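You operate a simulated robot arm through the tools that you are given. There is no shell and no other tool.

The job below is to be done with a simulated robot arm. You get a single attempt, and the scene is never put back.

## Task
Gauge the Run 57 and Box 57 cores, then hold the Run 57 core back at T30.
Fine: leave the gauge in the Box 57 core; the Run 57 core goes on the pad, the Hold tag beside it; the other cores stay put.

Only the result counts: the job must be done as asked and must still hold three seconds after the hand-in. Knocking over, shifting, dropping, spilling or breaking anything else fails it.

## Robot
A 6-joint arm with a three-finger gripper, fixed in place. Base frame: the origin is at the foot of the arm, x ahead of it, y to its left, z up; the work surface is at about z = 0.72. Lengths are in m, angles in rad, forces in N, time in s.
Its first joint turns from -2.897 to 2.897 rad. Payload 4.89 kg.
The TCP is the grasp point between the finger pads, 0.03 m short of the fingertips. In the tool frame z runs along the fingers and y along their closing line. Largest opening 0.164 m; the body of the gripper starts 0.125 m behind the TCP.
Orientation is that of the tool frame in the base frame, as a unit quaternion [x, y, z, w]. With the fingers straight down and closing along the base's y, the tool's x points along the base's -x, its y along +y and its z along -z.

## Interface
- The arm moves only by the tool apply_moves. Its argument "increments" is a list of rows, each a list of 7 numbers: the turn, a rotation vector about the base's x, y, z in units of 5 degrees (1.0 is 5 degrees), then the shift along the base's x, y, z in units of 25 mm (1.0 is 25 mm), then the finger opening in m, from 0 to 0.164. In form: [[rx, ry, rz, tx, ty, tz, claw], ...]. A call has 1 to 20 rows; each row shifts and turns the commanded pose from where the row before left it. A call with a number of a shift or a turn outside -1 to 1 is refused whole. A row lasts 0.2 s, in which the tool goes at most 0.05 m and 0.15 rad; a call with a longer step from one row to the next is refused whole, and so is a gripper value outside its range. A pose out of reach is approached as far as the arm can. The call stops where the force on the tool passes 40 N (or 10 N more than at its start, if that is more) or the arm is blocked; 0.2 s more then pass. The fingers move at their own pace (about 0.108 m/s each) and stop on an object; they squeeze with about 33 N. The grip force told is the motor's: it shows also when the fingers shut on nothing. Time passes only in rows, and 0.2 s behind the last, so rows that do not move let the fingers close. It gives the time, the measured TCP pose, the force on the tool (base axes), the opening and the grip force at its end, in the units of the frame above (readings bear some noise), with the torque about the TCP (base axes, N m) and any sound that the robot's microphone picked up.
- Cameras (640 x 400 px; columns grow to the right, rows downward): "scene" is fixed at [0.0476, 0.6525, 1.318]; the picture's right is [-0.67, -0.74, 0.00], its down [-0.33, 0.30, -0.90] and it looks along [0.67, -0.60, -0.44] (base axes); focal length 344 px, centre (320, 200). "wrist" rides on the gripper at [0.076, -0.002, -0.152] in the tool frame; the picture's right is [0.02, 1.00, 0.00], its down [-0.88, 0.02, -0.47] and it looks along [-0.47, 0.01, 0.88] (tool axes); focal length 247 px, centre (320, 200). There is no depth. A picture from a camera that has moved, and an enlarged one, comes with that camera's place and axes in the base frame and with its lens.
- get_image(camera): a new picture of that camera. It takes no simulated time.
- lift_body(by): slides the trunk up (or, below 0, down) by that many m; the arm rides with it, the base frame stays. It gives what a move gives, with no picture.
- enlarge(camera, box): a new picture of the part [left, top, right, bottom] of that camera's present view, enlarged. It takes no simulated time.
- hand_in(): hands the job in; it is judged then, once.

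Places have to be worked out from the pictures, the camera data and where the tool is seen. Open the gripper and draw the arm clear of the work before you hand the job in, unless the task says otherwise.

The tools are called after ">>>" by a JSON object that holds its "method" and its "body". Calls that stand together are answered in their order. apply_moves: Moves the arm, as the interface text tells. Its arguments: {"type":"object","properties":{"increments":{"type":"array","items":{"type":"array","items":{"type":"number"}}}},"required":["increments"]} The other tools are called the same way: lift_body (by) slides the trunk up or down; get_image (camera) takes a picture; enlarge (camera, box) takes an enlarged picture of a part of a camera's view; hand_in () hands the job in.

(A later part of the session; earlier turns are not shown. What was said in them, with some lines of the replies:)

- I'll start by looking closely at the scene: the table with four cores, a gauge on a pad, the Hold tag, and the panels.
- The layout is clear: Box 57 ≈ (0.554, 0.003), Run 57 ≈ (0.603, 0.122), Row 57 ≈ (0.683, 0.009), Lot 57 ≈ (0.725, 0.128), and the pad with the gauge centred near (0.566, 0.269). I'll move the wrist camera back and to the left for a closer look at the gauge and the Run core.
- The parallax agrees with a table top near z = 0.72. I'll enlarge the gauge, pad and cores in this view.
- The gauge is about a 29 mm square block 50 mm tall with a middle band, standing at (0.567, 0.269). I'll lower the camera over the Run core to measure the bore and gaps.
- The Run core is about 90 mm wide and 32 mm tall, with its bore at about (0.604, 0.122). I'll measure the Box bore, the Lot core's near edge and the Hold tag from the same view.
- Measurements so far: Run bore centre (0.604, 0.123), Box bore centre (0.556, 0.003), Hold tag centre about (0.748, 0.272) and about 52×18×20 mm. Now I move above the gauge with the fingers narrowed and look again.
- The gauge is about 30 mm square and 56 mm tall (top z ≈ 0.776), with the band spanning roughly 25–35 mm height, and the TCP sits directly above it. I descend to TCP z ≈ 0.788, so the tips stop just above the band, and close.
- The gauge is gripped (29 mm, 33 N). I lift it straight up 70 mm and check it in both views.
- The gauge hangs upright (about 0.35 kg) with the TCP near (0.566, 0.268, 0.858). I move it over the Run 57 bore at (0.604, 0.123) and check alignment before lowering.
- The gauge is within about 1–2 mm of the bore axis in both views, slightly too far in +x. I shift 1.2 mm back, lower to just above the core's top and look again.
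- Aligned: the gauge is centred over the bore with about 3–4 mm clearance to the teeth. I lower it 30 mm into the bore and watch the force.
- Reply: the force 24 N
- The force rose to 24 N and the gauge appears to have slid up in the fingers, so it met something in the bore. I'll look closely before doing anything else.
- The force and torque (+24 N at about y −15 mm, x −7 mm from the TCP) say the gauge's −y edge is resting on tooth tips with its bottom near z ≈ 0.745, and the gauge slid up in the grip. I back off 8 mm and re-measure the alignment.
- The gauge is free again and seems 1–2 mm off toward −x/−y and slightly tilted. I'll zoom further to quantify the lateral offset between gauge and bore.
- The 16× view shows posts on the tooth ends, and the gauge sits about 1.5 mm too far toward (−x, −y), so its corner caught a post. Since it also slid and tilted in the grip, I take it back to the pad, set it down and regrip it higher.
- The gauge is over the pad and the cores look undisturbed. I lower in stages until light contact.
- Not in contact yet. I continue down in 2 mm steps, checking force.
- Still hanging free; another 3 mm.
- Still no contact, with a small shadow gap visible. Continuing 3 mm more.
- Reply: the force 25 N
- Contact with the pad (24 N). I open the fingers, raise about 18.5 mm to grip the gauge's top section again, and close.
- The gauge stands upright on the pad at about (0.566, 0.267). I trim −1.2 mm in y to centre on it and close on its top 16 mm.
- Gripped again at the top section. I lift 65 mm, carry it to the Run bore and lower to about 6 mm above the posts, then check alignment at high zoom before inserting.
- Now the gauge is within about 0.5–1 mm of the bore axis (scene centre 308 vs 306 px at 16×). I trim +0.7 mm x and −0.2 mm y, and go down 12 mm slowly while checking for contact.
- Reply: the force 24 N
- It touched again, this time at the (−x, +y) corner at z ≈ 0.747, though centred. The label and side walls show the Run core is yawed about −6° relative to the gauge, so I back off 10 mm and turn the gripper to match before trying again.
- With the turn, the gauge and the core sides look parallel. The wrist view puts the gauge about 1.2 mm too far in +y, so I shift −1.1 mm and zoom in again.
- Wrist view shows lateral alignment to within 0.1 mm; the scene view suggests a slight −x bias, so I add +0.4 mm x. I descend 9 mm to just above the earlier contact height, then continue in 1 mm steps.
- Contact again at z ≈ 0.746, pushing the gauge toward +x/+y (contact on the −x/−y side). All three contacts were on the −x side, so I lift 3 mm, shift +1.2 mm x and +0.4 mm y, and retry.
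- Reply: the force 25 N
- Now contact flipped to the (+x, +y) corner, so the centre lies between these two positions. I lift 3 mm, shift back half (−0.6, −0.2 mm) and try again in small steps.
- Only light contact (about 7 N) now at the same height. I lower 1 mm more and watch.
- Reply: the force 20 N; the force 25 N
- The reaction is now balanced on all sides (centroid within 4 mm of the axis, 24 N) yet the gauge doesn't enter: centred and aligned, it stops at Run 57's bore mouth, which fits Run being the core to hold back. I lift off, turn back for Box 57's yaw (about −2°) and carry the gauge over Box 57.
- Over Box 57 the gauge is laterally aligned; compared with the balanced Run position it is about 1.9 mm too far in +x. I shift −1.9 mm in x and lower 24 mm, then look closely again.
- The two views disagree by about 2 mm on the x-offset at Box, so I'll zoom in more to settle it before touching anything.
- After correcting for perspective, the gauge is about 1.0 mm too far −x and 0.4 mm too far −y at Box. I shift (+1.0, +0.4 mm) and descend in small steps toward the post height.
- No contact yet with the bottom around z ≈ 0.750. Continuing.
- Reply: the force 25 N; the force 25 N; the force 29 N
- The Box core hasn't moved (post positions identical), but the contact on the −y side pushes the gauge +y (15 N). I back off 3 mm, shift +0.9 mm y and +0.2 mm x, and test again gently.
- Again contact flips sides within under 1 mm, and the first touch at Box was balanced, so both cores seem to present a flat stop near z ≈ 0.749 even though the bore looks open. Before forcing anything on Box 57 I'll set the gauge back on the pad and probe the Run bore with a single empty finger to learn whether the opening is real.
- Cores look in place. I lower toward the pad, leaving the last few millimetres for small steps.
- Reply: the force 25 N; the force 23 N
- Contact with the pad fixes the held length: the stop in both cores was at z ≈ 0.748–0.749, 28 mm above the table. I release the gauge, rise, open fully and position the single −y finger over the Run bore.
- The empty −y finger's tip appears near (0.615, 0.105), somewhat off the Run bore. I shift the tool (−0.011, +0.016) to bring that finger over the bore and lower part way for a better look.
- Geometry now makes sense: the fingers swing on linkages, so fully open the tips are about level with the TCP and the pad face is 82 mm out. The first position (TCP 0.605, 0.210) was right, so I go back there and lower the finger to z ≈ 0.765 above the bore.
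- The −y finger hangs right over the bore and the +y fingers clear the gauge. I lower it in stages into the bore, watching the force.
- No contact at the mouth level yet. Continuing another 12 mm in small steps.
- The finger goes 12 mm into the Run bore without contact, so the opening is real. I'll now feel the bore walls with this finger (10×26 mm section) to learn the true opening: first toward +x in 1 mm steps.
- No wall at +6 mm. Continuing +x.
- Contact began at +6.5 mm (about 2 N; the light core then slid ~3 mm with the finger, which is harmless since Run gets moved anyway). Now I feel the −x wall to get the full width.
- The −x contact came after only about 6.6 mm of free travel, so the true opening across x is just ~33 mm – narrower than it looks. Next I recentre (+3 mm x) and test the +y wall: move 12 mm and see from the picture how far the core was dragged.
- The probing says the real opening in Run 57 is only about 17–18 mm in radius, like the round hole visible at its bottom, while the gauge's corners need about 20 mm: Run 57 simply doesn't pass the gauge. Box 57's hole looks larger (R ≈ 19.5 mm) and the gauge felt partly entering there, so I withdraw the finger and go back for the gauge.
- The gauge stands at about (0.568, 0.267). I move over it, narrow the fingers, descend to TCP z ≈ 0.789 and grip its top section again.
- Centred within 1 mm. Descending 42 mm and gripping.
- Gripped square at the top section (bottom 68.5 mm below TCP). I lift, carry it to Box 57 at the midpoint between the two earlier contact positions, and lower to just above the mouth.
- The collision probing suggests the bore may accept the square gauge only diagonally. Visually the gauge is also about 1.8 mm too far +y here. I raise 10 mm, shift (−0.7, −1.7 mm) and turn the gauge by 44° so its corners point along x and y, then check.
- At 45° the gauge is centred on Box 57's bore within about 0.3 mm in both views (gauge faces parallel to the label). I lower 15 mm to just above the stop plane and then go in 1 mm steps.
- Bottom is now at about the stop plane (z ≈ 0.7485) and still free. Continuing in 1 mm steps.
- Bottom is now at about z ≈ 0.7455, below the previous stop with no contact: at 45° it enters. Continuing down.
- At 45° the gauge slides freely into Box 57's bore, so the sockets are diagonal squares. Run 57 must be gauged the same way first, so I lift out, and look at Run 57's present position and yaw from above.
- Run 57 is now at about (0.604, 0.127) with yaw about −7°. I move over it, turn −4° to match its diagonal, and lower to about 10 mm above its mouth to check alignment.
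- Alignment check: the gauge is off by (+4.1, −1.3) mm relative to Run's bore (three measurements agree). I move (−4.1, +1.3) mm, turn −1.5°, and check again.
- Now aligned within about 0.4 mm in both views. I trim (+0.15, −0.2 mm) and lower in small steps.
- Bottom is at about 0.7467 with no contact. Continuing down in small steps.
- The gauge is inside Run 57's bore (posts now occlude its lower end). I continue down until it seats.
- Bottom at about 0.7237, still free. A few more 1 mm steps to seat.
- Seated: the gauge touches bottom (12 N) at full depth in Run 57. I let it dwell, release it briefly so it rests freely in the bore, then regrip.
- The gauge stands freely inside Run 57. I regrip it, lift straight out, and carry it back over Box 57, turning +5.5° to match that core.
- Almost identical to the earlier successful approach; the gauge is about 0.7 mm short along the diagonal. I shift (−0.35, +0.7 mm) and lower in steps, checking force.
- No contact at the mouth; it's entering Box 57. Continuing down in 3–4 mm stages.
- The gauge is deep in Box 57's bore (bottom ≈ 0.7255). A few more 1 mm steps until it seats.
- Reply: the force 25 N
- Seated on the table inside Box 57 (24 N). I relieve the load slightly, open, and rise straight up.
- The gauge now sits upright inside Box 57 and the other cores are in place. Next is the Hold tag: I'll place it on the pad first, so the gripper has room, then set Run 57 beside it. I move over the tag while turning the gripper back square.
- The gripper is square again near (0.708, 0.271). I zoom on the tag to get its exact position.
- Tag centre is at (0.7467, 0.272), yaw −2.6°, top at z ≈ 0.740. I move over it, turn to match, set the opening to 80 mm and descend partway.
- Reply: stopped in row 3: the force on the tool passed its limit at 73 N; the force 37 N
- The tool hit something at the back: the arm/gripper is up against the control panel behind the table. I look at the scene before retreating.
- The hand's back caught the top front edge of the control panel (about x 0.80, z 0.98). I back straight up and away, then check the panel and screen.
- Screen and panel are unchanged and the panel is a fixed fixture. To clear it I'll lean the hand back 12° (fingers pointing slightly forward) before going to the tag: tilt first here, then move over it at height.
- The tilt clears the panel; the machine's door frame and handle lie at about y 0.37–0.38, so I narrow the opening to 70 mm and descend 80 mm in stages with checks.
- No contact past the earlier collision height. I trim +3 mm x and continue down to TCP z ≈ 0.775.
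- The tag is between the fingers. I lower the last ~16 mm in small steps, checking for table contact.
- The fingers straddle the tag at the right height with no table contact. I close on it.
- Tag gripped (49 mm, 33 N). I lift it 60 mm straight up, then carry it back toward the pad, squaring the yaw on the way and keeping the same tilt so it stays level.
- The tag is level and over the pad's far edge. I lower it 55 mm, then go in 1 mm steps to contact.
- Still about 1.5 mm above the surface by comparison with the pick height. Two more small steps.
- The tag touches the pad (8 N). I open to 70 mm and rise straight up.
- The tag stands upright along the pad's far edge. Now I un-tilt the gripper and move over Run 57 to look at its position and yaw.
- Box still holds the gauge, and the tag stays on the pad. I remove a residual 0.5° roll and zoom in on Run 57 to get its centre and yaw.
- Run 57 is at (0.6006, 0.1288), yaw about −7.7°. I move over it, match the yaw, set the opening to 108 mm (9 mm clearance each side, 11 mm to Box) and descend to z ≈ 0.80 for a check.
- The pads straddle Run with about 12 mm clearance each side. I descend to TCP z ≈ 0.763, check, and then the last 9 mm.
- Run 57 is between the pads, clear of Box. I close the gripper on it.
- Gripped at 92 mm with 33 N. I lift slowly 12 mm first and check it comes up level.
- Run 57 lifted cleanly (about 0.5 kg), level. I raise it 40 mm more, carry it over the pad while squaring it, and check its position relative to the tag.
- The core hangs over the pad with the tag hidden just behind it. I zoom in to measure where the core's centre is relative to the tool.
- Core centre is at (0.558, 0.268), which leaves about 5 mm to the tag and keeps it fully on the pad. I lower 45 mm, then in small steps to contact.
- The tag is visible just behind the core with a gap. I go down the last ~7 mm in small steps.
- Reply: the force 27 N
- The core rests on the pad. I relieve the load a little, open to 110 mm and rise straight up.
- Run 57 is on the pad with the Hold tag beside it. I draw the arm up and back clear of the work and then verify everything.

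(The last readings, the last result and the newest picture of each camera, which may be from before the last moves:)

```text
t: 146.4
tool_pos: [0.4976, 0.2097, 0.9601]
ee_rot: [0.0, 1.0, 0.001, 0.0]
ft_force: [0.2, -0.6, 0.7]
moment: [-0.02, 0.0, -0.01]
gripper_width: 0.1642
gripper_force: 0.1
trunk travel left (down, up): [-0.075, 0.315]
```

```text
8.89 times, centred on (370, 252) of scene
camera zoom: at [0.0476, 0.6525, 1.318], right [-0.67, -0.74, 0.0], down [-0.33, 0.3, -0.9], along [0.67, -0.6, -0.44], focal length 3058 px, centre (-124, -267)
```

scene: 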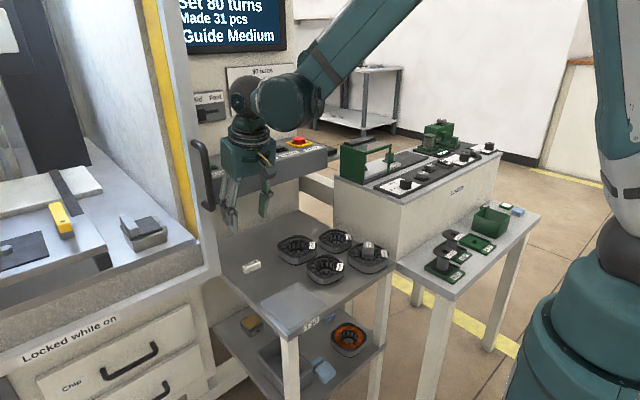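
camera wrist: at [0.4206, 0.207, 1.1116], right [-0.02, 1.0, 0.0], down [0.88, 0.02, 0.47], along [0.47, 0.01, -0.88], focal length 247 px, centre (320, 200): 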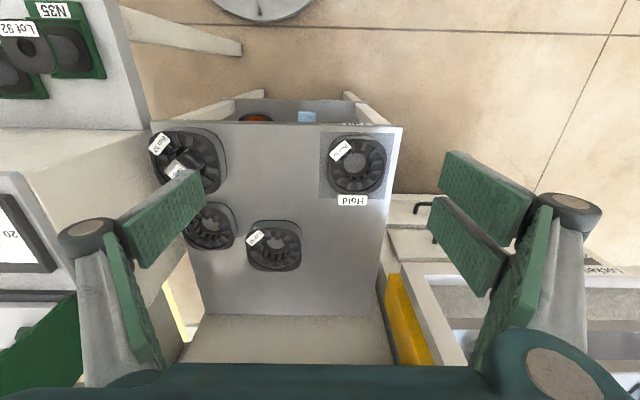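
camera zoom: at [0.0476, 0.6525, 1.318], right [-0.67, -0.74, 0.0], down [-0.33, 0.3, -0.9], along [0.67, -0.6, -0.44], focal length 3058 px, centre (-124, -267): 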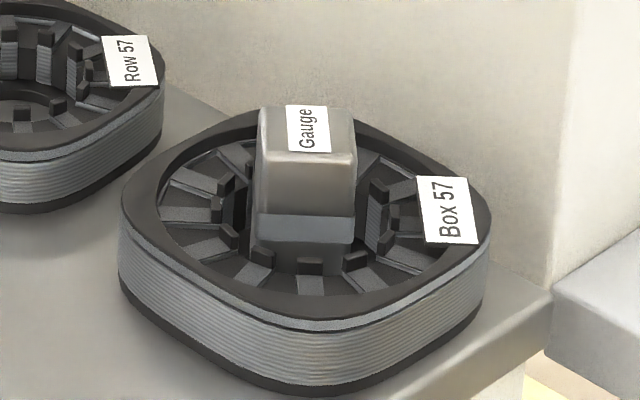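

All looks right. A last comparison of Box, Row and Lot against their starting positions with the same crop as at the start, plus the panel and screen.

>>> {"method": "enlarge", "body": {"camera": "scene", "box": [220, 200, 420, 325]}}

>>> {"method": "enlarge", "body": {"camera": "scene", "box": [180, 0, 340, 200]}}

```text
3.20 times, centred on (320, 262) of scene
camera zoom: at [0.0476, 0.6525, 1.318], right [-0.67, -0.74, 0.0], down [-0.33, 0.3, -0.9], along [0.67, -0.6, -0.44], focal length 1101 px, centre (320, 0)
```

zoom: 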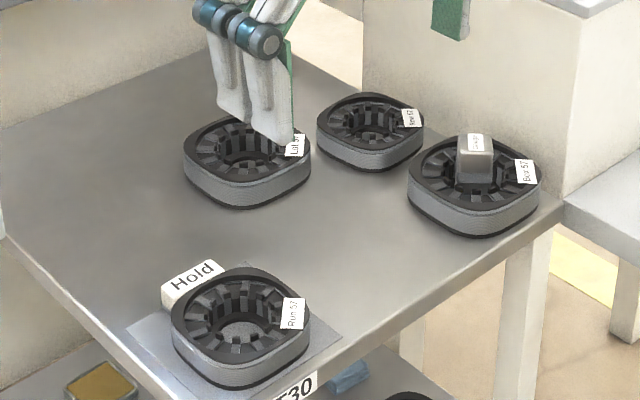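

```text
2.00 times, centred on (260, 100) of scene
camera zoom: at [0.0476, 0.6525, 1.318], right [-0.67, -0.74, 0.0], down [-0.33, 0.3, -0.9], along [0.67, -0.6, -0.44], focal length 688 px, centre (440, 400)
```

zoom: 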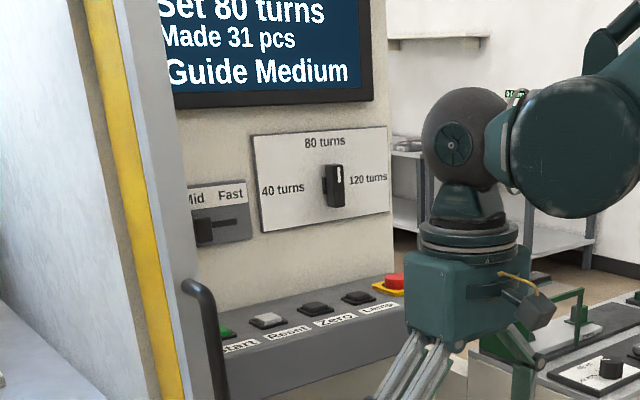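

Box, Row and Lot sit where they started, the gauge is in Box 57, and Run 57 is on the pad with the Hold tag beside it. The panel and screen are unchanged, the gripper is open and clear of the work. I hand the job in.

>>> {"method": "hand_in", "body": {}}

```text
The job is handed in.
```

I gauged Run 57 and then Box 57, and left both as you asked. The job is handed in, but I have not seen a verdict.

**Final state:**
- **Gauge:** it stands upright, fully seated in the Box 57 core.
- **Run 57:** it rests fully on the pad at T30.
- **Hold tag:** it stands upright on the pad, about 5 mm from the Run 57 core.
- **Lot 57 and Row 57:** I never touched them, and they look unmoved in the final pictures.
- **Arm:** the gripper is open and drawn clear of the table.

**What could count against the result:**
- **Box 57 may have shifted slightly:** I first tried the gauge square-on, and it caught on the tooth tips. That pressed on Box 57 with about 15 N sideways, and it may have moved by under 1 mm. It looks unmoved in the final picture. The gauge only fits turned 45° to the core, and at that angle it went in freely.
- **The hand hit the control panel:** while reaching for the tag, the back of the hand struck the panel's top front edge at 73 N. The screen still shows 80 turns, 31 pcs and Guide Medium, and the panel buttons and dial I could see look the same as before. I can't rule out that a button was pressed.
- **Run 57 was nudged:** I dragged it about 1 cm while feeling its bore with an empty finger, before gauging it. It was going to the pad anyway.
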